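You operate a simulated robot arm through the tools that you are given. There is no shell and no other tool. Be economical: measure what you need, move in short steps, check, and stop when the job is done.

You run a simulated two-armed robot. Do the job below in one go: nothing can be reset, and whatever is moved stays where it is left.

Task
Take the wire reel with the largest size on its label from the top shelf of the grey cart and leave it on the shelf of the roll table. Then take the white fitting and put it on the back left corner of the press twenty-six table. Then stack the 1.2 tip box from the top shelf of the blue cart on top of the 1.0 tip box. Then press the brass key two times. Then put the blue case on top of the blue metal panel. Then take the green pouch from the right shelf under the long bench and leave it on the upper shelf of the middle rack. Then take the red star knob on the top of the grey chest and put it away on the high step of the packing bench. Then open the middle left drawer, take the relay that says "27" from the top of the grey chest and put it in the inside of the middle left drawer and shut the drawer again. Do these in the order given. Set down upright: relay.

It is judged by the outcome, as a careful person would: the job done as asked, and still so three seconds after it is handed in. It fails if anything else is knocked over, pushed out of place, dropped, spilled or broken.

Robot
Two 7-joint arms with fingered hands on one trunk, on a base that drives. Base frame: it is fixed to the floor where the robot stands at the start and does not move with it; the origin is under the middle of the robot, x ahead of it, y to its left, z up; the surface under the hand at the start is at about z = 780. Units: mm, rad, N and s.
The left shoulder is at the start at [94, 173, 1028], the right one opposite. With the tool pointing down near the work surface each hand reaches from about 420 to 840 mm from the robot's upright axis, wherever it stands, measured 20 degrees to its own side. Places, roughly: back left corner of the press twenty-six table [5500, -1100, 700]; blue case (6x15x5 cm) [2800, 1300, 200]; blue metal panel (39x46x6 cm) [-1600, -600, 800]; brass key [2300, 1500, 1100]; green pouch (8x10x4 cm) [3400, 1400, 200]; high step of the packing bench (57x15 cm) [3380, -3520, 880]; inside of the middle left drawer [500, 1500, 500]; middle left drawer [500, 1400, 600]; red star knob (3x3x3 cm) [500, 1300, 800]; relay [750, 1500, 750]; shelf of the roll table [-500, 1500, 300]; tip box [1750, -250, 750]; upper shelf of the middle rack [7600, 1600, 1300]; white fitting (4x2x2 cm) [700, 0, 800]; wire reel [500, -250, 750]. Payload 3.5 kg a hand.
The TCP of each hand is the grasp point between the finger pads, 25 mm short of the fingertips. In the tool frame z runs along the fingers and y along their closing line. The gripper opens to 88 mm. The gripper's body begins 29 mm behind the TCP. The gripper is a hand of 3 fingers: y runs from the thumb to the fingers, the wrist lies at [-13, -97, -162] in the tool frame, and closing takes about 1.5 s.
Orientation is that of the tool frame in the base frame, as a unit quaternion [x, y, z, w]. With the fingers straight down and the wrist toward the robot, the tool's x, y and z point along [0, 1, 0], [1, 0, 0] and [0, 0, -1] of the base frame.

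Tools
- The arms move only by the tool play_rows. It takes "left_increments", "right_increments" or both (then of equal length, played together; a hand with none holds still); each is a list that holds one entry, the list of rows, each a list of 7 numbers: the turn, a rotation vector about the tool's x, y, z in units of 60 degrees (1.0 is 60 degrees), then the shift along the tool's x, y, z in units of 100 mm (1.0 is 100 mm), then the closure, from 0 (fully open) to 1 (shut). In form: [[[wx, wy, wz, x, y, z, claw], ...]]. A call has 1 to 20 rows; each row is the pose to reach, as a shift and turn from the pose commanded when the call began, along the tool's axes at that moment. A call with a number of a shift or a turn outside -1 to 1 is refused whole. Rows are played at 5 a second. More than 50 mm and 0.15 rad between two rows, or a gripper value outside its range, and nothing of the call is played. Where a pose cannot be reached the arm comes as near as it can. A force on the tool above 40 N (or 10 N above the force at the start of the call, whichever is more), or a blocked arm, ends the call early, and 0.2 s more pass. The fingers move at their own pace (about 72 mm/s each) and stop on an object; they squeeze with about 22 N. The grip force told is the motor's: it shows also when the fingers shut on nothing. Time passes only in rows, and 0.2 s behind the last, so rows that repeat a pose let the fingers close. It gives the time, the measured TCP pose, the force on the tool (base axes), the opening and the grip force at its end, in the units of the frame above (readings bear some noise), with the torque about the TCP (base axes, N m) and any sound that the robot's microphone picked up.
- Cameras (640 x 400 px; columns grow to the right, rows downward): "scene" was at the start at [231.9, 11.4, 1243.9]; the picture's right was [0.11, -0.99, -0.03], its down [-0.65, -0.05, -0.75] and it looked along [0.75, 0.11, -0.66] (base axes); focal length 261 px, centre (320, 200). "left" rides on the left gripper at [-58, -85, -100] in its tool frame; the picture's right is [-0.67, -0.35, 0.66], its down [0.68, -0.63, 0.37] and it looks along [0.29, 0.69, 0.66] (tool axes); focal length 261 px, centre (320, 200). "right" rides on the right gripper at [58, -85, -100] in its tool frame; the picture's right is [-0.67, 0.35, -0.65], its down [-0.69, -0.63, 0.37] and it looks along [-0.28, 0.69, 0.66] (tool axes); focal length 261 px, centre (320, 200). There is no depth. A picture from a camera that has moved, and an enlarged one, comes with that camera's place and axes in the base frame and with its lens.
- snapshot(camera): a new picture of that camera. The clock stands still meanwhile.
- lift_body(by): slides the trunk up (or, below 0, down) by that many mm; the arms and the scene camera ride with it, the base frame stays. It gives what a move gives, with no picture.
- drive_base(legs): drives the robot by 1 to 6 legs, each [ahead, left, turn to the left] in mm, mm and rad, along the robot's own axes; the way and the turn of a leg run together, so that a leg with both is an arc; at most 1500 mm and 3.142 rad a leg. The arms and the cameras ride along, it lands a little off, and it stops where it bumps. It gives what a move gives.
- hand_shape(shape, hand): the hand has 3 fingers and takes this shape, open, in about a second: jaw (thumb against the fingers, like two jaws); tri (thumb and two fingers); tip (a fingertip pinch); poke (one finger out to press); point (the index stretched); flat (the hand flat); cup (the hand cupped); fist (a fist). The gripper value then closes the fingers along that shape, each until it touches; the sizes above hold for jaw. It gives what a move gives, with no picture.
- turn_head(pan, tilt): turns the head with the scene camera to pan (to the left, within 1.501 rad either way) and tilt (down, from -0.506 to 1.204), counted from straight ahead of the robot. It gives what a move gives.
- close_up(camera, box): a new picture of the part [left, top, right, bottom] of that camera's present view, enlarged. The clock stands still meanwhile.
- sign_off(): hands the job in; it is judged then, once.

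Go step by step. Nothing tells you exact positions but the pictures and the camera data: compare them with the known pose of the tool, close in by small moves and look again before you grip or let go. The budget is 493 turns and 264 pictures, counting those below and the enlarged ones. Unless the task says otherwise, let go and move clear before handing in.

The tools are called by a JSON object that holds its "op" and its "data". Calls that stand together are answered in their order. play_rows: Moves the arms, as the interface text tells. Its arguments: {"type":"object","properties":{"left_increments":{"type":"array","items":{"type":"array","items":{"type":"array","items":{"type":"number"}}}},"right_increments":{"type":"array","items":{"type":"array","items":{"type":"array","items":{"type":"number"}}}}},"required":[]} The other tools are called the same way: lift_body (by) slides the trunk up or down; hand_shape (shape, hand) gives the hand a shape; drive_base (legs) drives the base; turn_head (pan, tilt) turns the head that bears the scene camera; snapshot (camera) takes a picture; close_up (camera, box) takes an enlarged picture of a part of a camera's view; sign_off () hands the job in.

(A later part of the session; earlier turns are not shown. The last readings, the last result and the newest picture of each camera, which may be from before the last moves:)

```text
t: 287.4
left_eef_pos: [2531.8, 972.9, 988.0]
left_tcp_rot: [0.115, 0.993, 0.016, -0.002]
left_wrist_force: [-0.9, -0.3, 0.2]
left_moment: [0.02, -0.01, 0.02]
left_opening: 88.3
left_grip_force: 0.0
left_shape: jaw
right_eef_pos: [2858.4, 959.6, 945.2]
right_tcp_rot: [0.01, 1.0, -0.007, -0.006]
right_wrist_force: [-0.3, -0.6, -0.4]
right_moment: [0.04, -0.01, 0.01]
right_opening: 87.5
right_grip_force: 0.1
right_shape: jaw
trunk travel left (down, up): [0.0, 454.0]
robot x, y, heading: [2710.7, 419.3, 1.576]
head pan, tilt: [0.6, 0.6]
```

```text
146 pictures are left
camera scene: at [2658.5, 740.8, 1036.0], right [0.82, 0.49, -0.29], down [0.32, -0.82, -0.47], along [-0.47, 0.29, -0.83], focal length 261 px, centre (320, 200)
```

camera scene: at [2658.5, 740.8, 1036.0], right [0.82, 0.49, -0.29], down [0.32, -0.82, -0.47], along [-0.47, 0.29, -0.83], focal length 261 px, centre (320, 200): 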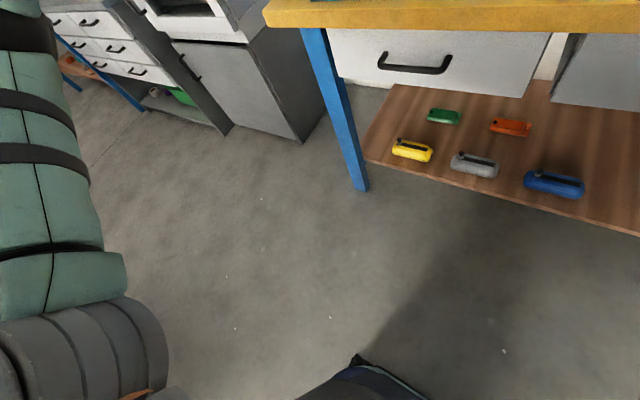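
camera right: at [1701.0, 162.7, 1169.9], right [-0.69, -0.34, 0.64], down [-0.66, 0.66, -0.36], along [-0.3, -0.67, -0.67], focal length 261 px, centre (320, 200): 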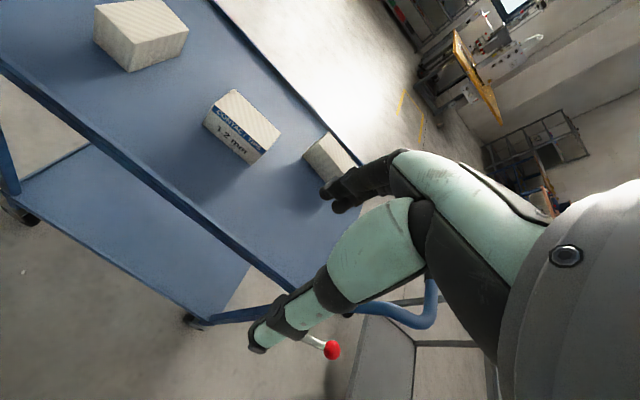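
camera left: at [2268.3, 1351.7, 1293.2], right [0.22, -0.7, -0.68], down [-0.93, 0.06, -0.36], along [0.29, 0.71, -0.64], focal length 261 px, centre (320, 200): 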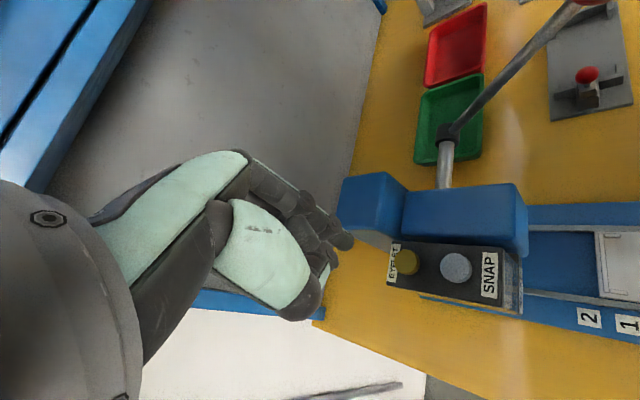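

{"op": "play_rows", "data": {"right_increments": [[[0, 0, 0, 0, 0, 0.4, 0], [0, 0, 0, 0, 0, 0.8, 0], [0, 0, 0, 0, 0, 1.0, 0]]]}}

{"op": "play_rows", "data": {"right_increments": [[[0, 0, 0, 0, 0, 0.4, 0], [0, 0, 0, 0, 0, 0.8, 0], [0, 0, 0, 0, 0, 1.0, 0]]]}}

{"op": "play_rows", "data": {"right_increments": [[[0, 0, 0, 0, 0, 0.4, 0], [0, 0, 0, 0, 0, 0.8, 0], [0, 0, 0, 0, 0, 1.0, 0]]]}}

{"op": "play_rows", "data": {"right_increments": [[[0, 0, 0, 0, 0, 0.4, 0], [0, 0, 0, 0, 0, 0.8, 0], [0, 0, 0, 0, 0, 1.0, 0]]]}}

{"op": "play_rows", "data": {"right_increments": [[[0, 0, 0, 0, 0, 0.4, 0], [0, 0, 0, 0, 0, 0.8, 0], [0, 0, 0, 0, 0, 1.0, 0]]]}}

{"op": "play_rows", "data": {"right_increments": [[[0, 0, 0, 0, 0, 0.4, 0], [0, 0, 0, 0, 0, 0.8, 0], [0, 0, 0, 0, 0, 1.0, 0]]]}}

{"op": "turn_head", "data": {"pan": -0.3, "tilt": 0.6}}

{"op": "snapshot", "data": {"camera": "scene"}}

{"op": "snapshot", "data": {"camera": "right"}}

```text
t: 288.2
left_eef_pos: [2532.2, 975.1, 985.7]
left_tcp_rot: [0.117, 0.993, 0.015, -0.002]
left_wrist_force: [-0.8, 0.2, -0.8]
left_moment: [0.04, -0.03, -0.02]
left_opening: 88.0
left_grip_force: 0.0
left_shape: jaw
right_eef_pos: [2856.4, 959.1, 842.8]
right_tcp_rot: [0.011, 1.0, -0.008, -0.006]
right_wrist_force: [-0.3, 0.0, -0.3]
right_moment: [0.0, 0.0, 0.0]
right_opening: 87.7
right_grip_force: 0.0
right_shape: jaw
trunk travel left (down, up): [0.0, 454.0]
robot x, y, heading: [2711.1, 417.3, 1.574]
head pan, tilt: [0.6, 0.6]
```

```text
t: 289.0
left_eef_pos: [2532.7, 974.0, 986.5]
left_tcp_rot: [0.116, 0.993, 0.015, -0.002]
left_wrist_force: [0.8, 0.1, 0.0]
left_moment: [0.01, 0.01, 0.0]
left_opening: 88.1
left_grip_force: 0.0
left_shape: jaw
right_eef_pos: [2855.2, 957.8, 743.7]
right_tcp_rot: [0.011, 1.0, -0.008, -0.005]
right_wrist_force: [-0.3, 0.3, -0.6]
right_moment: [0.02, -0.02, -0.03]
right_opening: 87.3
right_grip_force: 0.1
right_shape: jaw
trunk travel left (down, up): [0.0, 454.0]
robot x, y, heading: [2706.1, 420.4, 1.576]
head pan, tilt: [0.6, 0.6]
```

```text
t: 289.8
left_eef_pos: [2531.5, 973.6, 985.9]
left_tcp_rot: [0.115, 0.993, 0.016, -0.002]
left_wrist_force: [1.2, 1.3, 0.9]
left_moment: [-0.01, 0.02, 0.01]
left_opening: 87.8
left_grip_force: 0.1
left_shape: jaw
right_eef_pos: [2854.3, 954.9, 644.1]
right_tcp_rot: [0.01, 1.0, -0.007, -0.004]
right_wrist_force: [-0.3, -0.1, 0.4]
right_moment: [0.0, 0.01, -0.02]
right_opening: 87.8
right_grip_force: 0.0
right_shape: jaw
trunk travel left (down, up): [0.0, 454.0]
robot x, y, heading: [2712.0, 418.9, 1.578]
head pan, tilt: [0.6, 0.6]
```

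```text
t: 290.6
left_eef_pos: [2534.7, 974.0, 987.1]
left_tcp_rot: [0.115, 0.993, 0.016, -0.004]
left_wrist_force: [0.3, -0.2, 0.5]
left_moment: [-0.02, -0.01, 0.0]
left_opening: 88.2
left_grip_force: 0.1
left_shape: jaw
right_eef_pos: [2855.4, 973.0, 589.8]
right_tcp_rot: [0.019, 1.0, -0.007, 0.004]
right_wrist_force: [-0.2, -0.2, -0.5]
right_moment: [-0.01, -0.04, 0.03]
right_opening: 87.4
right_grip_force: 0.0
right_shape: jaw
right hand out of reach, approached as far as the arm can: row 1, 2, 3
trunk travel left (down, up): [0.0, 454.0]
robot x, y, heading: [2710.5, 418.1, 1.577]
head pan, tilt: [0.6, 0.6]
```

```text
t: 291.4
left_eef_pos: [2532.3, 974.5, 986.3]
left_tcp_rot: [0.116, 0.993, 0.015, -0.003]
left_wrist_force: [-0.2, -0.6, 0.1]
left_moment: [0.01, -0.02, -0.02]
left_opening: 87.9
left_grip_force: 0.1
left_shape: jaw
right_eef_pos: [2831.3, 968.1, 510.4]
right_tcp_rot: [0.023, 0.999, -0.032, 0.015]
right_wrist_force: [0.5, -0.2, 0.0]
right_moment: [0.01, 0.04, 0.02]
right_opening: 88.0
right_grip_force: 0.0
right_shape: jaw
right hand out of reach, approached as far as the arm can: row 1, 2, 3
trunk travel left (down, up): [0.0, 454.0]
robot x, y, heading: [2714.9, 419.6, 1.573]
head pan, tilt: [0.6, 0.6]
```

```text
t: 292.2
left_eef_pos: [2532.1, 974.4, 985.8]
left_tcp_rot: [0.116, 0.993, 0.015, -0.002]
left_wrist_force: [0.1, -0.3, -0.4]
left_moment: [-0.01, -0.02, -0.01]
left_opening: 88.0
left_grip_force: 0.0
left_shape: jaw
right_eef_pos: [2819.3, 963.2, 416.0]
right_tcp_rot: [0.026, 0.998, -0.046, 0.028]
right_wrist_force: [-0.5, -0.1, -0.1]
right_moment: [0.03, 0.0, -0.02]
right_opening: 88.0
right_grip_force: 0.0
right_shape: jaw
right hand out of reach, approached as far as the arm can: row 1, 2, 3
trunk travel left (down, up): [0.0, 454.0]
robot x, y, heading: [2711.0, 417.7, 1.579]
head pan, tilt: [0.6, 0.6]
```

```text
t: 293.4
left_eef_pos: [2532.3, 975.3, 985.6]
left_tcp_rot: [0.116, 0.993, 0.015, -0.002]
left_wrist_force: [0.2, 0.1, 1.0]
left_moment: [0.03, -0.03, 0.03]
left_opening: 88.0
left_grip_force: 0.1
left_shape: jaw
right_eef_pos: [2819.1, 963.8, 416.9]
right_tcp_rot: [0.027, 0.998, -0.046, 0.028]
right_wrist_force: [-0.4, 0.7, 0.9]
right_moment: [0.0, -0.04, 0.01]
right_opening: 88.0
right_grip_force: 0.0
right_shape: jaw
trunk travel left (down, up): [0.0, 454.0]
robot x, y, heading: [2711.3, 416.7, 1.575]
head pan, tilt: [-0.3, 0.6]
```

```text
145 pictures are left
camera scene: at [2734.4, 751.8, 1029.7], right [0.96, -0.25, 0.15], down [-0.16, -0.89, -0.43], along [0.24, 0.39, -0.89], focal length 261 px, centre (320, 200)
```

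scene: 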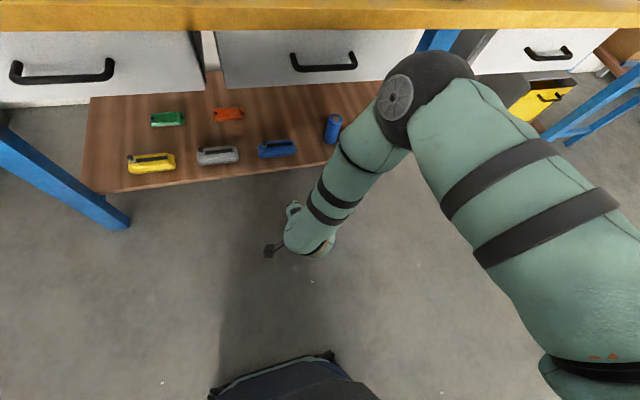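

```text
144 pictures are left
camera right: at [2751.8, 891.8, 519.9], right [0.65, 0.37, 0.66], down [0.67, -0.69, -0.27], along [0.36, 0.62, -0.7], focal length 261 px, centre (320, 200)
```

right: 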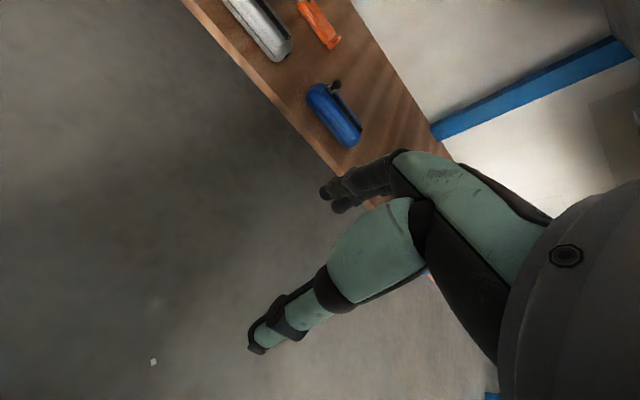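

The right elbow is riding high and forward, which would hit the bench. I'll move the hand outward and back at this height to make the elbow drop.

{"op": "play_rows", "data": {"right_increments": [[[0, 0, 0, -0.3, -0.3, 0, 0], [0, 0, 0, -0.6, -0.5, 0, 0], [0, 0, 0, -1.0, -0.7, 0, 0]]]}}

{"op": "play_rows", "data": {"right_increments": [[[0, 0, 0, -0.3, -0.1, 0, 0], [0, 0, 0, -0.6, -0.2, 0, 0], [0, 0, 0, -1.0, -0.3, 0, 0]]]}}

{"op": "snapshot", "data": {"camera": "scene"}}

```text
t: 294.2
left_eef_pos: [2533.6, 974.3, 987.1]
left_tcp_rot: [0.116, 0.993, 0.016, -0.004]
left_wrist_force: [0.1, 0.3, 0.3]
left_moment: [0.01, 0.04, 0.01]
left_opening: 87.7
left_grip_force: 0.1
left_shape: jaw
right_eef_pos: [2836.5, 957.2, 444.6]
right_tcp_rot: [0.034, 0.998, -0.051, 0.033]
right_wrist_force: [-0.7, -0.4, 0.0]
right_moment: [0.0, 0.05, 0.0]
right_opening: 87.7
right_grip_force: 0.0
right_shape: jaw
right hand out of reach, approached as far as the arm can: row 1, 2, 3
trunk travel left (down, up): [0.0, 454.0]
robot x, y, heading: [2712.6, 417.8, 1.577]
head pan, tilt: [-0.3, 0.6]
```

```text
t: 295.0
left_eef_pos: [2533.0, 976.0, 987.6]
left_tcp_rot: [0.115, 0.993, 0.016, -0.004]
left_wrist_force: [1.0, 0.9, 0.1]
left_moment: [0.0, 0.03, -0.03]
left_opening: 88.1
left_grip_force: 0.0
left_shape: jaw
right_eef_pos: [2890.0, 973.7, 472.1]
right_tcp_rot: [0.042, 0.996, -0.066, 0.043]
right_wrist_force: [-0.7, -0.3, 0.2]
right_moment: [0.03, 0.03, -0.04]
right_opening: 87.7
right_grip_force: 0.1
right_shape: jaw
right hand out of reach, approached as far as the arm can: row 1, 2, 3
trunk travel left (down, up): [0.0, 454.0]
robot x, y, heading: [2709.3, 419.5, 1.573]
head pan, tilt: [-0.3, 0.6]
```

```text
143 pictures are left
camera scene: at [2734.9, 751.5, 1029.8], right [0.96, -0.25, 0.15], down [-0.16, -0.89, -0.43], along [0.24, 0.39, -0.89], focal length 261 px, centre (320, 200)
```

scene: 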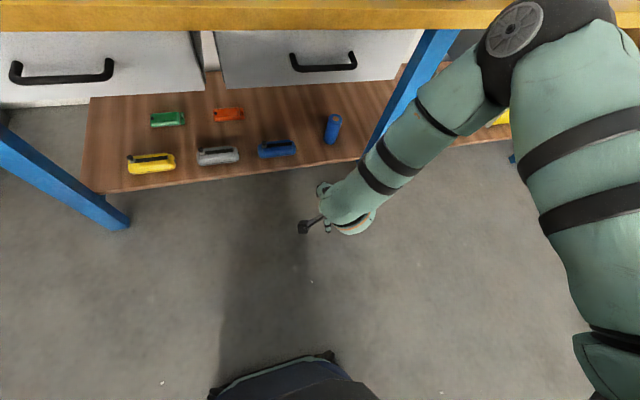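

{"op": "play_rows", "data": {"right_increments": [[[0, 0, 0, -0.2, -0.2, -0.4, 0], [0, 0, 0, -0.2, -0.3, -0.8, 0], [0, 0, 0, -0.2, -0.3, -1.0, 0]]]}}

{"op": "play_rows", "data": {"right_increments": [[[0, 0, 0, -0.2, 0, -0.4, 0], [0, 0, 0, -0.2, 0, -0.8, 0], [0, 0, 0, -0.3, 0, -1.0, 0]]]}}

{"op": "play_rows", "data": {"right_increments": [[[0, 0, 0, -0.2, 0, -0.4, 0], [0, 0, 0, -0.2, 0, -0.8, 0], [0, 0, 0, -0.3, 0, -1.0, 0]]]}}

{"op": "play_rows", "data": {"right_increments": [[[0, 0, 0, -0.2, 0, -0.4, 0], [0, 0, 0, -0.2, 0, -0.8, 0], [0, 0, 0, -0.3, 0, -1.0, 0]]]}}

{"op": "snapshot", "data": {"camera": "scene"}}

```text
t: 295.8
left_eef_pos: [2531.0, 974.1, 985.9]
left_tcp_rot: [0.115, 0.993, 0.016, -0.003]
left_wrist_force: [-0.6, 0.1, 0.4]
left_moment: [-0.03, -0.01, -0.02]
left_opening: 87.7
left_grip_force: 0.0
left_shape: jaw
right_eef_pos: [2899.6, 954.3, 578.8]
right_tcp_rot: [0.035, 0.998, -0.051, 0.034]
right_wrist_force: [-0.2, 0.3, -0.3]
right_moment: [-0.03, 0.0, 0.01]
right_opening: 87.9
right_grip_force: 0.1
right_shape: jaw
right hand out of reach, approached as far as the arm can: row 1
trunk travel left (down, up): [0.0, 454.0]
robot x, y, heading: [2710.2, 419.1, 1.573]
head pan, tilt: [-0.3, 0.6]
```

```text
t: 296.6
left_eef_pos: [2532.7, 974.6, 987.4]
left_tcp_rot: [0.116, 0.993, 0.017, -0.004]
left_wrist_force: [0.4, 0.6, -1.2]
left_moment: [0.01, 0.01, 0.0]
left_opening: 87.7
left_grip_force: 0.1
left_shape: jaw
right_eef_pos: [2923.3, 960.4, 680.0]
right_tcp_rot: [0.036, 0.997, -0.051, 0.032]
right_wrist_force: [0.4, 0.1, 0.6]
right_moment: [-0.02, 0.04, 0.0]
right_opening: 87.8
right_grip_force: 0.1
right_shape: jaw
trunk travel left (down, up): [0.0, 454.0]
robot x, y, heading: [2707.8, 418.4, 1.579]
head pan, tilt: [-0.3, 0.6]
```

```text
t: 297.4
left_eef_pos: [2531.8, 974.5, 986.0]
left_tcp_rot: [0.116, 0.993, 0.015, -0.003]
left_wrist_force: [0.9, 0.1, -0.7]
left_moment: [0.03, 0.01, -0.02]
left_opening: 87.7
left_grip_force: 0.1
left_shape: jaw
right_eef_pos: [2948.8, 969.2, 782.4]
right_tcp_rot: [0.034, 0.998, -0.051, 0.034]
right_wrist_force: [0.9, -1.2, 0.6]
right_moment: [-0.01, 0.02, -0.02]
right_opening: 87.9
right_grip_force: 0.0
right_shape: jaw
trunk travel left (down, up): [0.0, 454.0]
robot x, y, heading: [2707.7, 417.4, 1.584]
head pan, tilt: [-0.3, 0.6]
```

```text
t: 298.2
left_eef_pos: [2532.6, 974.2, 986.7]
left_tcp_rot: [0.115, 0.993, 0.016, -0.002]
left_wrist_force: [0.0, 0.6, -0.7]
left_moment: [0.02, 0.02, -0.01]
left_opening: 88.1
left_grip_force: 0.0
left_shape: jaw
right_eef_pos: [2971.4, 978.5, 881.2]
right_tcp_rot: [0.036, 0.998, -0.051, 0.033]
right_wrist_force: [-0.3, -0.4, -0.4]
right_moment: [0.03, -0.02, -0.01]
right_opening: 88.1
right_grip_force: 0.1
right_shape: jaw
trunk travel left (down, up): [0.0, 454.0]
robot x, y, heading: [2709.0, 417.5, 1.58]
head pan, tilt: [-0.3, 0.6]
```

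```text
142 pictures are left
camera scene: at [2734.8, 751.5, 1029.8], right [0.96, -0.25, 0.15], down [-0.16, -0.89, -0.43], along [0.24, 0.39, -0.89], focal length 261 px, centre (320, 200)
```

scene: 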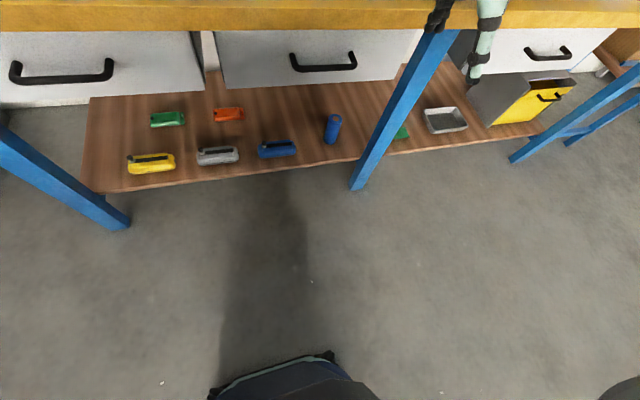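

{"op": "play_rows", "data": {"right_increments": [[[-0.05, 0.03, -0.03, 0, -0.3, 0, 0], [-0.095, 0.066, -0.07, 0, -0.6, 0, 0], [-0.095, 0.066, -0.07, 0, -0.6, 0.4, 0]]]}}

{"op": "play_rows", "data": {"right_increments": [[[0, 0, 0, 0, 0, 0.4, 0], [0, 0, 0, 0, 0, 0.8, 0], [0, 0, 0, 0, 0, 1.0, 0]]]}}

{"op": "play_rows", "data": {"right_increments": [[[0, 0, 0, 0, 0, 0.4, 0], [0, 0, 0, 0, 0, 0.8, 0], [0, 0, 0, 0, 0, 1.0, 0]]]}}

{"op": "play_rows", "data": {"right_increments": [[[0, 0, 0, 0, 0, 0.4, 0], [0, 0, 0, 0, 0, 0.8, 0], [0, 0, 0, 0, 0, 1.0, 0]]]}}

{"op": "snapshot", "data": {"camera": "scene"}}

```text
t: 299.0
left_eef_pos: [2532.7, 975.3, 985.1]
left_tcp_rot: [0.116, 0.993, 0.015, -0.003]
left_wrist_force: [-0.2, -0.8, 0.1]
left_moment: [0.0, -0.01, -0.01]
left_opening: 87.9
left_grip_force: 0.0
left_shape: jaw
right_eef_pos: [2970.4, 916.2, 848.3]
right_tcp_rot: [0.0, 1.0, 0.0, -0.002]
right_wrist_force: [0.6, -0.4, 0.2]
right_moment: [-0.01, 0.01, 0.03]
right_opening: 88.0
right_grip_force: 0.0
right_shape: jaw
trunk travel left (down, up): [0.0, 454.0]
robot x, y, heading: [2710.7, 418.7, 1.571]
head pan, tilt: [-0.3, 0.6]
```

```text
t: 299.8
left_eef_pos: [2533.1, 974.0, 985.1]
left_tcp_rot: [0.115, 0.993, 0.015, -0.002]
left_wrist_force: [0.5, -0.4, -1.2]
left_moment: [-0.03, -0.02, 0.01]
left_opening: 88.0
left_grip_force: 0.0
left_shape: jaw
right_eef_pos: [2968.7, 914.8, 747.2]
right_tcp_rot: [-0.002, 1.0, 0.0, -0.002]
right_wrist_force: [-0.2, -0.3, -0.9]
right_moment: [0.01, 0.03, -0.02]
right_opening: 87.7
right_grip_force: 0.0
right_shape: jaw
trunk travel left (down, up): [0.0, 454.0]
robot x, y, heading: [2708.5, 418.5, 1.581]
head pan, tilt: [-0.3, 0.6]
```

```text
t: 300.6
left_eef_pos: [2532.8, 974.1, 986.1]
left_tcp_rot: [0.116, 0.993, 0.016, -0.002]
left_wrist_force: [-0.3, -0.3, -0.1]
left_moment: [0.01, 0.02, 0.01]
left_opening: 88.0
left_grip_force: 0.2
left_shape: jaw
right_eef_pos: [2968.5, 912.6, 646.3]
right_tcp_rot: [-0.002, 1.0, -0.002, -0.002]
right_wrist_force: [-0.4, 0.2, -0.1]
right_moment: [0.0, 0.04, 0.0]
right_opening: 87.9
right_grip_force: 0.1
right_shape: jaw
trunk travel left (down, up): [0.0, 454.0]
robot x, y, heading: [2708.9, 419.6, 1.569]
head pan, tilt: [-0.3, 0.6]
```

```text
t: 301.4
left_eef_pos: [2533.2, 975.0, 987.1]
left_tcp_rot: [0.116, 0.993, 0.015, -0.003]
left_wrist_force: [-0.2, 0.2, 0.1]
left_moment: [0.0, 0.03, -0.02]
left_opening: 88.1
left_grip_force: 0.0
left_shape: jaw
right_eef_pos: [2975.0, 947.6, 594.8]
right_tcp_rot: [-0.002, 1.0, -0.009, -0.002]
right_wrist_force: [-1.2, -0.5, 0.3]
right_moment: [0.02, 0.01, -0.03]
right_opening: 87.8
right_grip_force: 0.1
right_shape: jaw
right hand out of reach, approached as far as the arm can: row 1, 2, 3
trunk travel left (down, up): [0.0, 454.0]
robot x, y, heading: [2711.9, 420.6, 1.575]
head pan, tilt: [-0.3, 0.6]
```

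```text
141 pictures are left
camera scene: at [2734.7, 751.9, 1029.6], right [0.96, -0.25, 0.15], down [-0.16, -0.89, -0.43], along [0.24, 0.39, -0.89], focal length 261 px, centre (320, 200)
```

scene: 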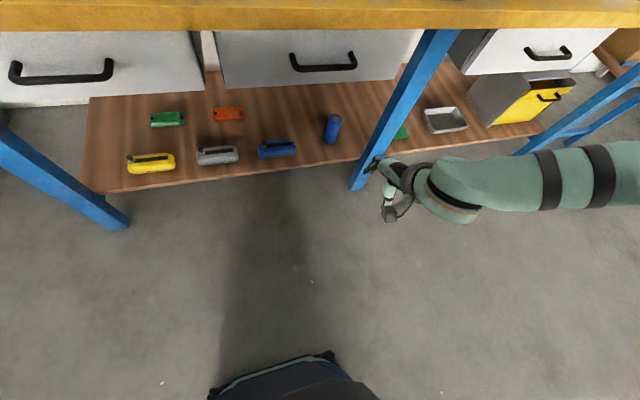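

The wrist seems to be at its limit with the fingers straight down. I'll tilt the hand so the fingers point down-left (forearm from the right) and try lowering again.

{"op": "play_rows", "data": {"right_increments": [[[0, 0.13, 0, 0, -0.1, 0, 0], [0, 0.26, 0, 0, -0.2, 0, 0], [0, 0.39, 0, 0, -0.3, 0, 0], [0, 0.5, 0, 0, -0.3, 0, 0]]]}}

{"op": "play_rows", "data": {"right_increments": [[[0, 0, 0, -0.15, 0, 0.35, 0], [0, 0, 0, -0.35, 0, 0.7, 0], [0, 0, 0, -0.5, 0, 0.87, 0]]]}}

{"op": "play_rows", "data": {"right_increments": [[[0, 0, 0, -0.15, 0, 0.35, 0], [0, 0, 0, -0.35, 0, 0.7, 0], [0, 0, 0, -0.5, 0, 0.87, 0]]]}}

{"op": "snapshot", "data": {"camera": "scene"}}

```text
t: 302.4
left_eef_pos: [2533.4, 975.0, 986.3]
left_tcp_rot: [0.115, 0.993, 0.014, -0.003]
left_wrist_force: [0.5, 0.4, 1.0]
left_moment: [0.04, -0.02, 0.01]
left_opening: 88.3
left_grip_force: 0.1
left_shape: jaw
right_eef_pos: [2986.0, 927.4, 619.9]
right_tcp_rot: [-0.001, 0.966, -0.005, -0.26]
right_wrist_force: [0.6, 0.3, -0.7]
right_moment: [-0.03, -0.02, 0.0]
right_opening: 87.7
right_grip_force: 0.0
right_shape: jaw
right hand out of reach, approached as far as the arm can: row 1, 2, 3, 4
trunk travel left (down, up): [0.0, 454.0]
robot x, y, heading: [2706.4, 422.9, 1.575]
head pan, tilt: [-0.3, 0.6]
```

```text
t: 303.2
left_eef_pos: [2532.6, 974.3, 985.3]
left_tcp_rot: [0.116, 0.993, 0.016, -0.003]
left_wrist_force: [0.1, -0.4, 0.0]
left_moment: [0.0, 0.01, 0.05]
left_opening: 88.0
left_grip_force: 0.0
left_shape: jaw
right_eef_pos: [2996.5, 947.2, 613.1]
right_tcp_rot: [-0.001, 0.966, -0.004, -0.259]
right_wrist_force: [-0.9, -0.9, 0.1]
right_moment: [-0.02, 0.0, 0.03]
right_opening: 88.2
right_grip_force: 0.1
right_shape: jaw
right hand out of reach, approached as far as the arm can: row 1, 2, 3
trunk travel left (down, up): [0.0, 454.0]
robot x, y, heading: [2710.7, 417.3, 1.578]
head pan, tilt: [-0.3, 0.6]
```

```text
t: 304.0
left_eef_pos: [2533.4, 975.5, 986.9]
left_tcp_rot: [0.116, 0.993, 0.015, -0.003]
left_wrist_force: [1.0, 0.4, 0.1]
left_moment: [-0.01, 0.01, 0.02]
left_opening: 87.8
left_grip_force: 0.0
left_shape: jaw
right_eef_pos: [2999.9, 958.7, 608.0]
right_tcp_rot: [-0.001, 0.966, -0.005, -0.259]
right_wrist_force: [0.4, -0.1, 0.0]
right_moment: [0.03, -0.01, 0.0]
right_opening: 87.6
right_grip_force: 0.1
right_shape: jaw
right hand out of reach, approached as far as the arm can: row 1, 2, 3
trunk travel left (down, up): [0.0, 454.0]
robot x, y, heading: [2709.8, 417.1, 1.577]
head pan, tilt: [-0.3, 0.6]
```

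```text
140 pictures are left
camera scene: at [2734.5, 751.8, 1029.7], right [0.96, -0.25, 0.15], down [-0.16, -0.89, -0.43], along [0.24, 0.39, -0.89], focal length 261 px, centre (320, 200)
```

scene: 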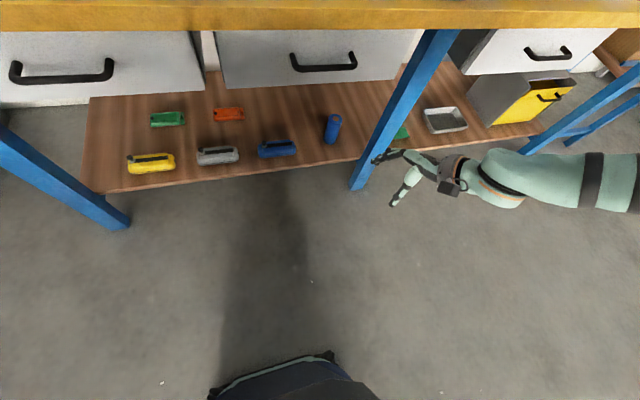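

I'll bring the right arm into an elbow-low posture by first pointing the fingers inward at mid height, then coming inboard and lowering.

{"op": "play_rows", "data": {"right_increments": [[[0, 0.13, 0, 0.33, -0.1, -0.25, 0], [0, 0.26, 0, 0.66, -0.2, -0.5, 0], [0, 0.39, 0, 0.9, -0.3, -0.75, 0], [0, 0.45, 0, 0.95, -0.4, -1.0, 0]]]}}

{"op": "play_rows", "data": {"right_increments": [[[0, 0.13, 0, 0.4, 0, 0, 0], [0, 0.26, 0, 0.8, 0, 0, 0], [0, 0.39, 0, 1.0, 0, 0, 0], [0, 0.45, 0, 1.0, 0, 0.2, 0]]]}}

{"op": "snapshot", "data": {"camera": "scene"}}

```text
t: 305.0
left_eef_pos: [2532.5, 974.8, 986.9]
left_tcp_rot: [0.114, 0.993, 0.014, -0.002]
left_wrist_force: [0.0, 0.7, 0.6]
left_moment: [-0.01, -0.02, 0.01]
left_opening: 88.1
left_grip_force: 0.0
left_shape: jaw
right_eef_pos: [2968.8, 918.2, 744.7]
right_tcp_rot: [0.0, 0.878, -0.001, -0.479]
right_wrist_force: [0.0, 0.9, 0.2]
right_moment: [-0.01, -0.01, 0.01]
right_opening: 87.9
right_grip_force: 0.1
right_shape: jaw
right hand out of reach, approached as far as the arm can: row 2
trunk travel left (down, up): [0.0, 454.0]
robot x, y, heading: [2710.3, 416.3, 1.571]
head pan, tilt: [-0.3, 0.6]
```

```text
t: 306.0
left_eef_pos: [2532.6, 974.1, 986.4]
left_tcp_rot: [0.116, 0.993, 0.015, -0.003]
left_wrist_force: [0.7, -0.6, 0.4]
left_moment: [0.0, 0.02, -0.03]
left_opening: 88.1
left_grip_force: 0.0
left_shape: jaw
right_eef_pos: [2898.9, 918.3, 818.5]
right_tcp_rot: [0.0, 0.742, -0.002, -0.671]
right_wrist_force: [-0.5, 0.4, 0.7]
right_moment: [-0.01, 0.0, 0.04]
right_opening: 87.8
right_grip_force: 0.1
right_shape: jaw
trunk travel left (down, up): [0.0, 454.0]
robot x, y, heading: [2708.5, 418.9, 1.576]
head pan, tilt: [-0.3, 0.6]
```

```text
139 pictures are left
camera scene: at [2734.4, 752.1, 1029.5], right [0.96, -0.25, 0.15], down [-0.16, -0.89, -0.43], along [0.24, 0.39, -0.89], focal length 261 px, centre (320, 200)
```

scene: 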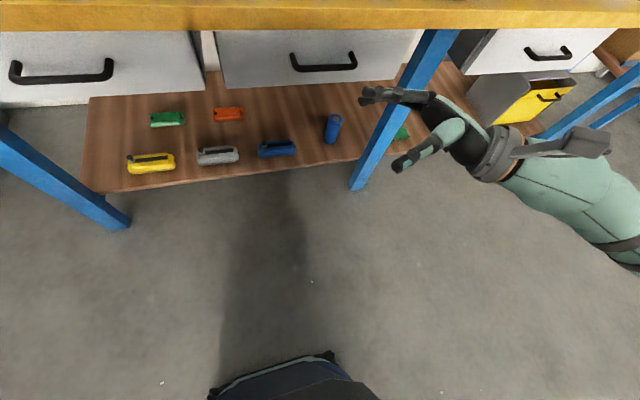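

{"op": "play_rows", "data": {"right_increments": [[[0, 0, 0, -0.1, 0.1, 0.35, 0], [0, 0, 0, -0.2, 0.2, 0.7, 0], [0, 0, 0, -0.3, 0.3, 1.0, 0]]]}}

{"op": "play_rows", "data": {"right_increments": [[[0, 0, 0, -0.3, 0, 0.1, 0], [0, 0, 0, -0.7, 0, 0.2, 0], [0, 0, 0, -1.0, 0, 0.3, 0]]]}}

{"op": "play_rows", "data": {"right_increments": [[[0, 0, 0, -0.4, 0, 0, 0], [0, 0, 0, -0.7, 0, 0, 0], [0, 0, 0, -1.0, 0, 0, 0]]]}}

{"op": "snapshot", "data": {"camera": "scene"}}

```text
t: 306.8
left_eef_pos: [2532.6, 974.3, 986.4]
left_tcp_rot: [0.116, 0.993, 0.016, -0.003]
left_wrist_force: [0.7, -0.5, -0.1]
left_moment: [-0.02, 0.05, -0.01]
left_opening: 88.1
left_grip_force: 0.0
left_shape: jaw
right_eef_pos: [2804.3, 948.3, 777.1]
right_tcp_rot: [0.001, 0.743, 0.0, -0.669]
right_wrist_force: [1.6, -0.2, 0.3]
right_moment: [0.0, -0.02, 0.0]
right_opening: 88.1
right_grip_force: 0.1
right_shape: jaw
trunk travel left (down, up): [0.0, 454.0]
robot x, y, heading: [2710.7, 418.1, 1.58]
head pan, tilt: [-0.3, 0.6]
```

```text
t: 307.6
left_eef_pos: [2533.7, 974.1, 985.6]
left_tcp_rot: [0.116, 0.993, 0.015, -0.003]
left_wrist_force: [-1.0, -0.3, -0.1]
left_moment: [0.02, 0.05, 0.02]
left_opening: 87.9
left_grip_force: 0.1
left_shape: jaw
right_eef_pos: [2784.1, 947.2, 673.1]
right_tcp_rot: [0.0, 0.742, -0.002, -0.67]
right_wrist_force: [0.5, -0.5, -0.4]
right_moment: [0.0, 0.02, 0.01]
right_opening: 87.8
right_grip_force: 0.0
right_shape: jaw
trunk travel left (down, up): [0.0, 454.0]
robot x, y, heading: [2709.1, 419.4, 1.576]
head pan, tilt: [-0.3, 0.6]
```

```text
t: 308.4
left_eef_pos: [2532.6, 973.8, 985.1]
left_tcp_rot: [0.115, 0.993, 0.015, -0.003]
left_wrist_force: [0.5, -0.5, 0.6]
left_moment: [-0.02, -0.03, 0.0]
left_opening: 87.9
left_grip_force: 0.1
left_shape: jaw
right_eef_pos: [2794.4, 946.8, 574.1]
right_tcp_rot: [0.001, 0.742, -0.001, -0.67]
right_wrist_force: [-0.6, 0.2, -0.3]
right_moment: [-0.01, -0.03, 0.02]
right_opening: 88.1
right_grip_force: 0.0
right_shape: jaw
trunk travel left (down, up): [0.0, 454.0]
robot x, y, heading: [2705.7, 423.5, 1.573]
head pan, tilt: [-0.3, 0.6]
```

```text
138 pictures are left
camera scene: at [2734.6, 752.1, 1029.5], right [0.96, -0.25, 0.15], down [-0.16, -0.89, -0.43], along [0.24, 0.39, -0.89], focal length 261 px, centre (320, 200)
```

scene: 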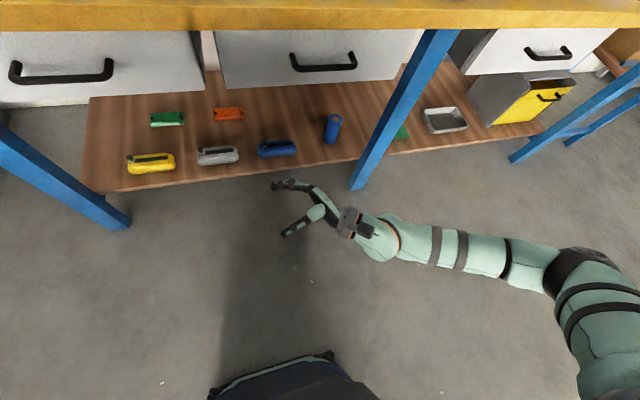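

That posture works: elbow low and back. I'll go on lowering, then turn the fingers down.

{"op": "play_rows", "data": {"right_increments": [[[0, 0, 0, -0.4, 0, 0, 0], [0, 0, 0, -0.7, 0, 0, 0], [0, 0, 0, -1.0, 0, 0, 0]]]}}

{"op": "play_rows", "data": {"right_increments": [[[0, -0.13, 0, -0.1, 0, 0, 0], [0, -0.26, 0, -0.2, 0, 0, 0], [0, -0.39, 0, -0.3, 0, 0, 0], [0, -0.52, 0, -0.4, 0, 0, 0], [0, -0.65, 0, -0.5, 0, 0, 0]]]}}

{"op": "snapshot", "data": {"camera": "scene"}}

```text
t: 309.2
left_eef_pos: [2532.4, 975.6, 985.7]
left_tcp_rot: [0.116, 0.993, 0.016, -0.003]
left_wrist_force: [0.8, -0.1, 0.0]
left_moment: [-0.01, 0.04, -0.02]
left_opening: 88.1
left_grip_force: 0.2
left_shape: jaw
right_eef_pos: [2803.5, 946.9, 474.2]
right_tcp_rot: [0.0, 0.742, -0.002, -0.67]
right_wrist_force: [0.6, -0.1, 0.3]
right_moment: [-0.03, 0.02, -0.04]
right_opening: 87.7
right_grip_force: 0.2
right_shape: jaw
trunk travel left (down, up): [0.0, 454.0]
robot x, y, heading: [2711.1, 420.9, 1.575]
head pan, tilt: [-0.3, 0.6]
```

```text
t: 310.4
left_eef_pos: [2532.1, 974.1, 985.4]
left_tcp_rot: [0.116, 0.993, 0.015, -0.001]
left_wrist_force: [0.3, -1.4, 0.0]
left_moment: [0.0, -0.04, -0.01]
left_opening: 88.1
left_grip_force: 0.1
left_shape: jaw
right_eef_pos: [2809.2, 946.7, 427.7]
right_tcp_rot: [0.0, 0.924, -0.002, -0.383]
right_wrist_force: [-0.1, 0.2, -0.2]
right_moment: [-0.01, 0.0, 0.0]
right_opening: 87.8
right_grip_force: 0.1
right_shape: jaw
trunk travel left (down, up): [0.0, 454.0]
robot x, y, heading: [2709.5, 418.9, 1.58]
head pan, tilt: [-0.3, 0.6]
```

```text
137 pictures are left
camera scene: at [2734.4, 751.7, 1029.7], right [0.96, -0.25, 0.15], down [-0.16, -0.89, -0.43], along [0.24, 0.39, -0.89], focal length 261 px, centre (320, 200)
```

scene: 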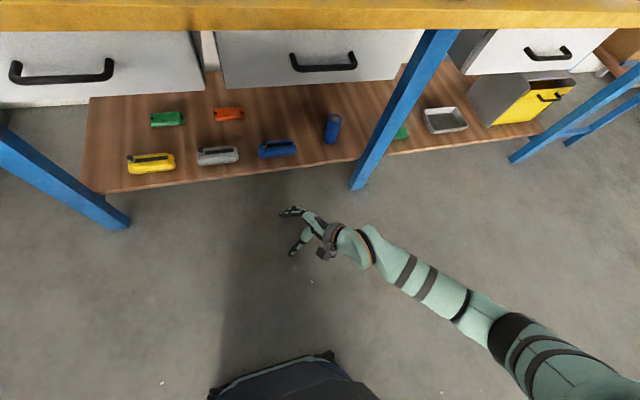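

{"op": "play_rows", "data": {"right_increments": [[[0, -0.13, 0, -0.3, 0, 0.3, 0], [0, -0.26, 0, -0.6, 0, 0.6, 0], [0, -0.39, 0, -0.8, 0, 0.8, 0], [0, -0.52, 0, -0.8, 0, 0.8, 0], [0, -0.65, 0, -0.8, 0, 0.8, 0], [0, -0.74, 0, -0.8, 0, 0.8, 0]]]}}

{"op": "snapshot", "data": {"camera": "scene"}}

{"op": "snapshot", "data": {"camera": "right"}}

```text
t: 311.8
left_eef_pos: [2532.4, 974.7, 986.6]
left_tcp_rot: [0.116, 0.993, 0.017, -0.003]
left_wrist_force: [-0.3, 0.0, -0.6]
left_moment: [-0.04, -0.02, 0.02]
left_opening: 87.9
left_grip_force: 0.0
left_shape: jaw
right_eef_pos: [2843.5, 929.3, 271.8]
right_tcp_rot: [-0.005, 0.982, 0.002, -0.191]
right_wrist_force: [0.7, -0.7, 0.1]
right_moment: [0.0, 0.0, -0.02]
right_opening: 87.7
right_grip_force: 0.1
right_shape: jaw
right hand out of reach, approached as far as the arm can: row 2, 3, 4, 5, 6
trunk travel left (down, up): [0.0, 454.0]
robot x, y, heading: [2710.7, 418.3, 1.574]
head pan, tilt: [-0.3, 0.6]
```

```text
136 pictures are left
camera scene: at [2734.2, 751.3, 1029.9], right [0.96, -0.25, 0.15], down [-0.16, -0.89, -0.43], along [0.24, 0.39, -0.89], focal length 261 px, centre (320, 200)
```

scene: 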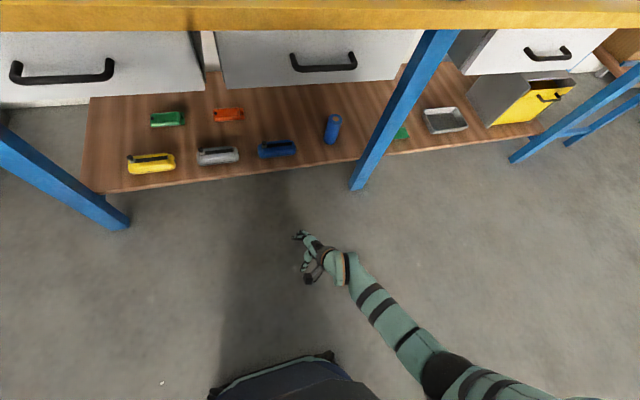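

```text
135 pictures are left
camera right: at [2826.4, 844.2, 383.9], right [0.86, 0.35, 0.36], down [0.5, -0.62, -0.6], along [0.01, 0.7, -0.72], focal length 261 px, centre (320, 200)
```

right: 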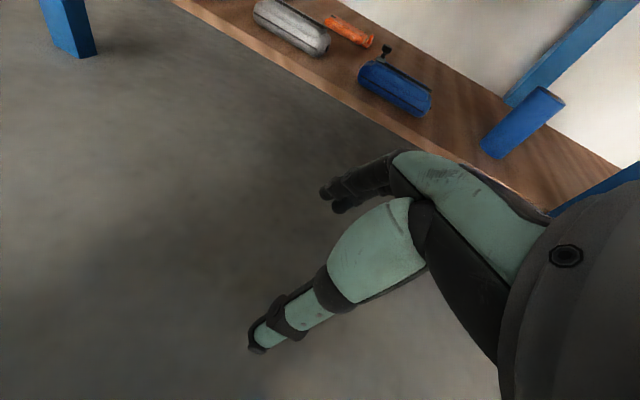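

{"op": "play_rows", "data": {"right_increments": [[[0, 0, 0, 0, -0.25, 0, 0], [0, 0, 0, 0, -0.5, 0.1, 0], [0, 0, 0, 0, -0.5, 0.1, 0]]]}}

{"op": "close_up", "data": {"camera": "right", "box": [240, 0, 580, 200]}}

```text
t: 312.6
left_eef_pos: [2532.8, 973.5, 985.9]
left_tcp_rot: [0.116, 0.993, 0.015, -0.002]
left_wrist_force: [-0.1, 0.0, -0.6]
left_moment: [0.0, -0.01, -0.03]
left_opening: 88.1
left_grip_force: 0.1
left_shape: jaw
right_eef_pos: [2840.9, 877.9, 258.0]
right_tcp_rot: [-0.005, 0.981, 0.002, -0.193]
right_wrist_force: [0.0, 0.6, -0.3]
right_moment: [0.01, 0.0, 0.01]
right_opening: 87.9
right_grip_force: 0.1
right_shape: jaw
trunk travel left (down, up): [0.0, 454.0]
robot x, y, heading: [2709.6, 420.9, 1.572]
head pan, tilt: [-0.3, 0.6]
```

```text
1.88 times, centred on (410, 100) of right
camera zoom: at [2825.9, 792.9, 371.8], right [0.87, 0.36, 0.35], down [0.5, -0.62, -0.6], along [0.01, 0.7, -0.72], focal length 491 px, centre (151, 388)
```

zoom: 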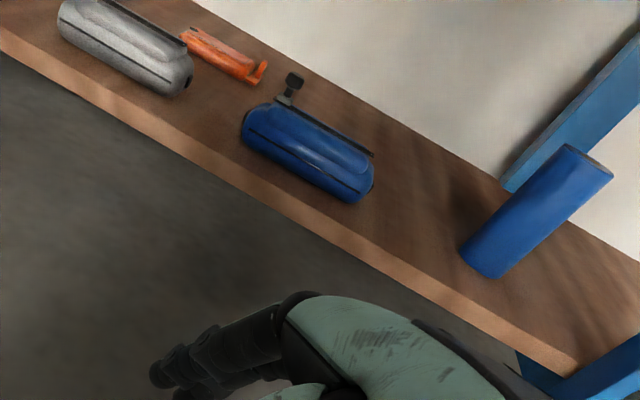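

The case centre is about [2850, 1342, 210]. I'll raise to z ≈ 300, reach forward, and drive in above it, looking as I go.

{"op": "play_rows", "data": {"right_increments": [[[0, 0, 0, 0.15, 0.2, -0.35, 0], [0, 0, 0, 0.18, 0.5, -0.42, 0], [0, 0, 0, 0.18, 0.5, -0.42, 0]]]}}

{"op": "drive_base", "data": {"legs": [[300, -17, 0]]}}

{"op": "snapshot", "data": {"camera": "scene"}}

{"op": "snapshot", "data": {"camera": "right"}}

```text
t: 313.4
left_eef_pos: [2532.4, 975.5, 985.8]
left_tcp_rot: [0.116, 0.993, 0.015, -0.002]
left_wrist_force: [-0.2, 0.0, -1.4]
left_moment: [-0.04, 0.0, -0.01]
left_opening: 88.0
left_grip_force: 0.0
left_shape: jaw
right_eef_pos: [2857.0, 908.5, 285.4]
right_tcp_rot: [-0.006, 0.981, 0.002, -0.194]
right_wrist_force: [-0.1, -0.3, 0.6]
right_moment: [0.0, 0.01, 0.0]
right_opening: 87.8
right_grip_force: 0.0
right_shape: jaw
right hand out of reach, approached as far as the arm can: row 1, 2, 3
trunk travel left (down, up): [0.0, 454.0]
robot x, y, heading: [2709.0, 418.1, 1.576]
head pan, tilt: [-0.3, 0.6]
```

```text
t: 315.5
left_eef_pos: [2546.2, 1277.0, 986.6]
left_tcp_rot: [0.112, 0.994, 0.015, -0.003]
left_wrist_force: [-1.3, 0.5, 0.6]
left_moment: [0.0, -0.01, 0.01]
left_opening: 87.8
left_grip_force: 0.0
left_shape: jaw
right_eef_pos: [2870.3, 1210.6, 284.2]
right_tcp_rot: [-0.007, 0.981, 0.0, -0.194]
right_wrist_force: [0.2, -0.5, 0.5]
right_moment: [0.01, -0.01, -0.02]
right_opening: 88.2
right_grip_force: 0.0
right_shape: jaw
trunk travel left (down, up): [0.0, 454.0]
robot x, y, heading: [2719.6, 718.5, 1.576]
head pan, tilt: [-0.3, 0.6]
```

```text
133 pictures are left
camera scene: at [2748.2, 1054.9, 1029.4], right [0.96, -0.24, 0.15], down [-0.16, -0.89, -0.43], along [0.24, 0.39, -0.89], focal length 261 px, centre (320, 200)
```

scene: 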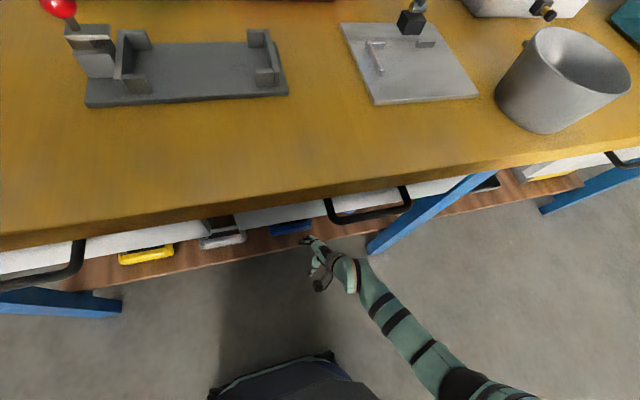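

```text
132 pictures are left
camera right: at [2855.6, 1124.9, 398.0], right [0.86, 0.36, 0.35], down [0.5, -0.62, -0.6], along [0.0, 0.7, -0.72], focal length 261 px, centre (320, 200)
```

right: 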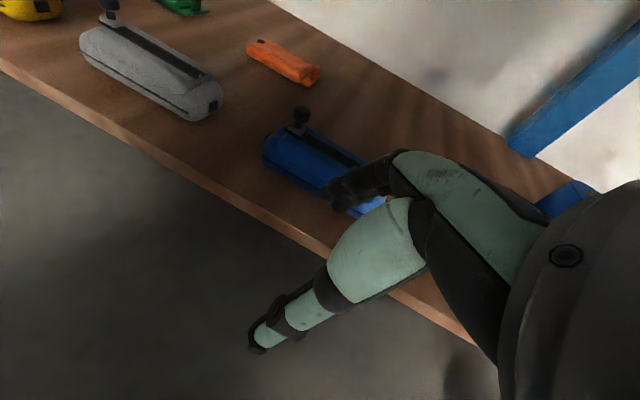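

{"op": "turn_head", "data": {"pan": 0.0, "tilt": 1.2}}

{"op": "snapshot", "data": {"camera": "scene"}}

```text
t: 316.5
left_eef_pos: [2546.0, 1276.4, 985.4]
left_tcp_rot: [0.114, 0.993, 0.016, -0.003]
left_wrist_force: [-0.2, -0.8, 0.0]
left_moment: [0.01, 0.02, 0.02]
left_opening: 87.6
left_grip_force: 0.1
left_shape: jaw
right_eef_pos: [2870.0, 1210.4, 284.0]
right_tcp_rot: [-0.007, 0.981, 0.001, -0.194]
right_wrist_force: [0.3, 0.5, -0.2]
right_moment: [0.0, 0.0, 0.0]
right_opening: 87.9
right_grip_force: 0.0
right_shape: jaw
trunk travel left (down, up): [0.0, 454.0]
robot x, y, heading: [2727.3, 721.2, 1.576]
head pan, tilt: [0.0, 1.201]
```

```text
131 pictures are left
camera scene: at [2722.5, 1006.7, 1006.0], right [1.0, 0.01, 0.0], down [0.01, -0.99, 0.17], along [0.0, -0.17, -0.99], focal length 261 px, centre (320, 200)
```

scene: 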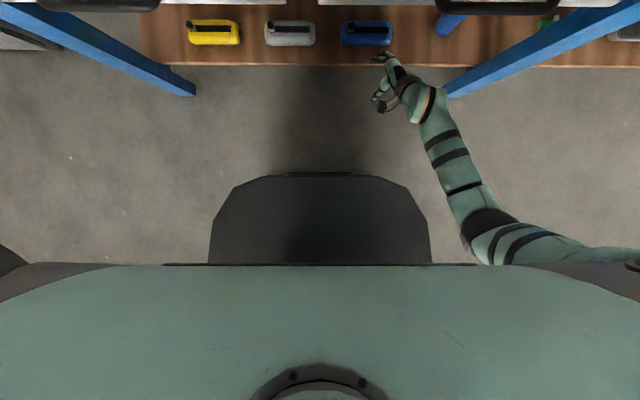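

From above, torso and base are well clear of the bench. The case is at [2848, 1340]. I'll drive the last 130 mm.

{"op": "drive_base", "data": {"legs": [[130, 20, 0]]}}

{"op": "snapshot", "data": {"camera": "right"}}

{"op": "close_up", "data": {"camera": "scene", "box": [260, 0, 520, 160]}}

```text
t: 317.7
left_eef_pos: [2531.9, 1370.0, 985.5]
left_tcp_rot: [0.121, 0.993, 0.016, -0.006]
left_wrist_force: [1.2, -4.1, -3.0]
left_moment: [0.77, 0.09, 0.29]
left_opening: 88.2
left_grip_force: 0.0
left_shape: jaw
right_eef_pos: [2851.8, 1310.6, 285.6]
right_tcp_rot: [-0.009, 0.981, 0.001, -0.194]
right_wrist_force: [0.9, -0.3, 0.6]
right_moment: [-0.03, 0.0, 0.01]
right_opening: 88.0
right_grip_force: 0.0
right_shape: jaw
trunk travel left (down, up): [0.0, 454.0]
robot x, y, heading: [2710.3, 822.0, 1.583]
head pan, tilt: [0.0, 1.201]
stopped in leg 1: the force on the tool passed its limit at 74 N (the readings are from after the stop); the commanded pose is now the measured one
```

```text
130 pictures are left
camera right: at [2837.6, 1226.2, 399.3], right [0.86, 0.36, 0.35], down [0.51, -0.62, -0.6], along [0.0, 0.7, -0.71], focal length 261 px, centre (320, 200)
```

right: 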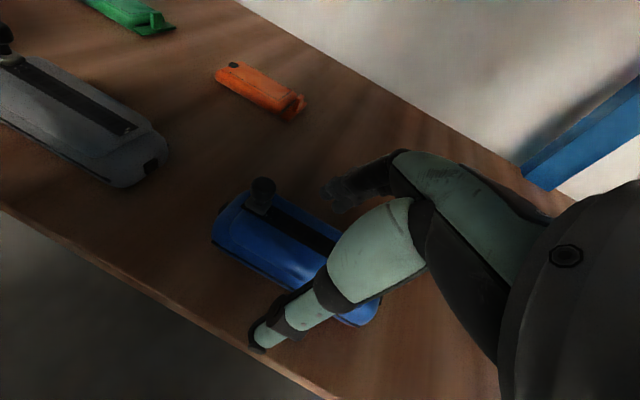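

```text
2.46 times, centred on (390, 80) of scene
camera zoom: at [2705.1, 1106.0, 1006.7], right [1.0, 0.01, 0.0], down [0.01, -0.99, 0.16], along [0.0, -0.16, -0.99], focal length 642 px, centre (148, 495)
```

zoom: 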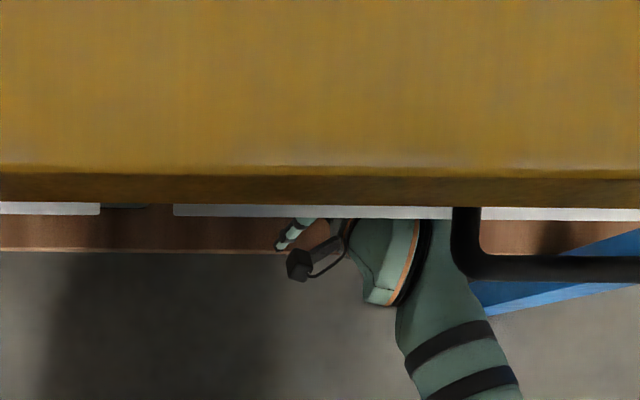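

My left hand bumped something on the bench. I'll stop and look there first.

{"op": "turn_head", "data": {"pan": 0.9, "tilt": 0.2}}

{"op": "snapshot", "data": {"camera": "scene"}}

{"op": "snapshot", "data": {"camera": "left"}}

```text
t: 319.0
left_eef_pos: [2532.9, 1370.1, 986.2]
left_tcp_rot: [0.121, 0.992, 0.016, -0.006]
left_wrist_force: [1.5, -3.8, -4.0]
left_moment: [0.74, 0.06, 0.27]
left_opening: 87.7
left_grip_force: 0.1
left_shape: jaw
right_eef_pos: [2852.2, 1312.3, 286.1]
right_tcp_rot: [-0.009, 0.981, 0.001, -0.194]
right_wrist_force: [0.6, -0.4, 0.2]
right_moment: [-0.03, 0.02, 0.0]
right_opening: 88.1
right_grip_force: 0.1
right_shape: jaw
trunk travel left (down, up): [0.0, 454.0]
robot x, y, heading: [2709.4, 825.9, 1.581]
head pan, tilt: [0.901, 0.201]
```

```text
128 pictures are left
camera scene: at [2632.0, 1148.2, 1075.6], right [0.61, 0.68, -0.4], down [0.16, -0.6, -0.78], along [-0.77, 0.41, -0.48], focal length 261 px, centre (320, 200)
```

scene: 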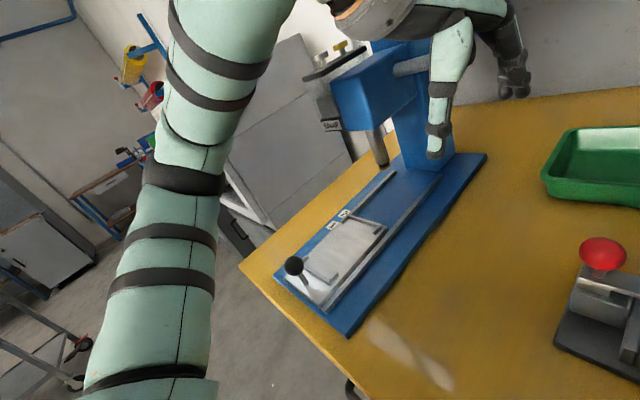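

```text
127 pictures are left
camera left: at [2568.4, 1271.0, 1081.7], right [0.56, -0.48, -0.68], down [-0.82, -0.43, -0.37], along [-0.12, 0.76, -0.64], focal length 261 px, centre (320, 200)
```

left: 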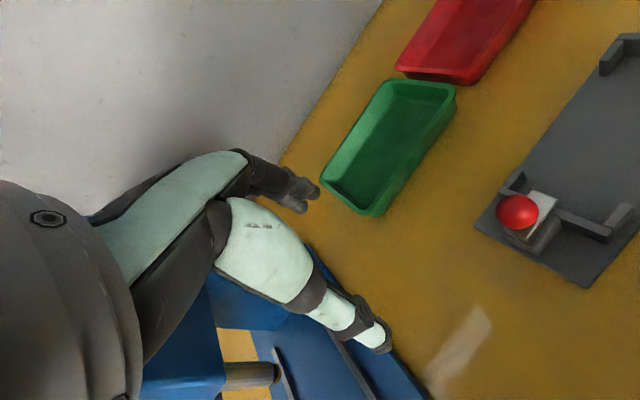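

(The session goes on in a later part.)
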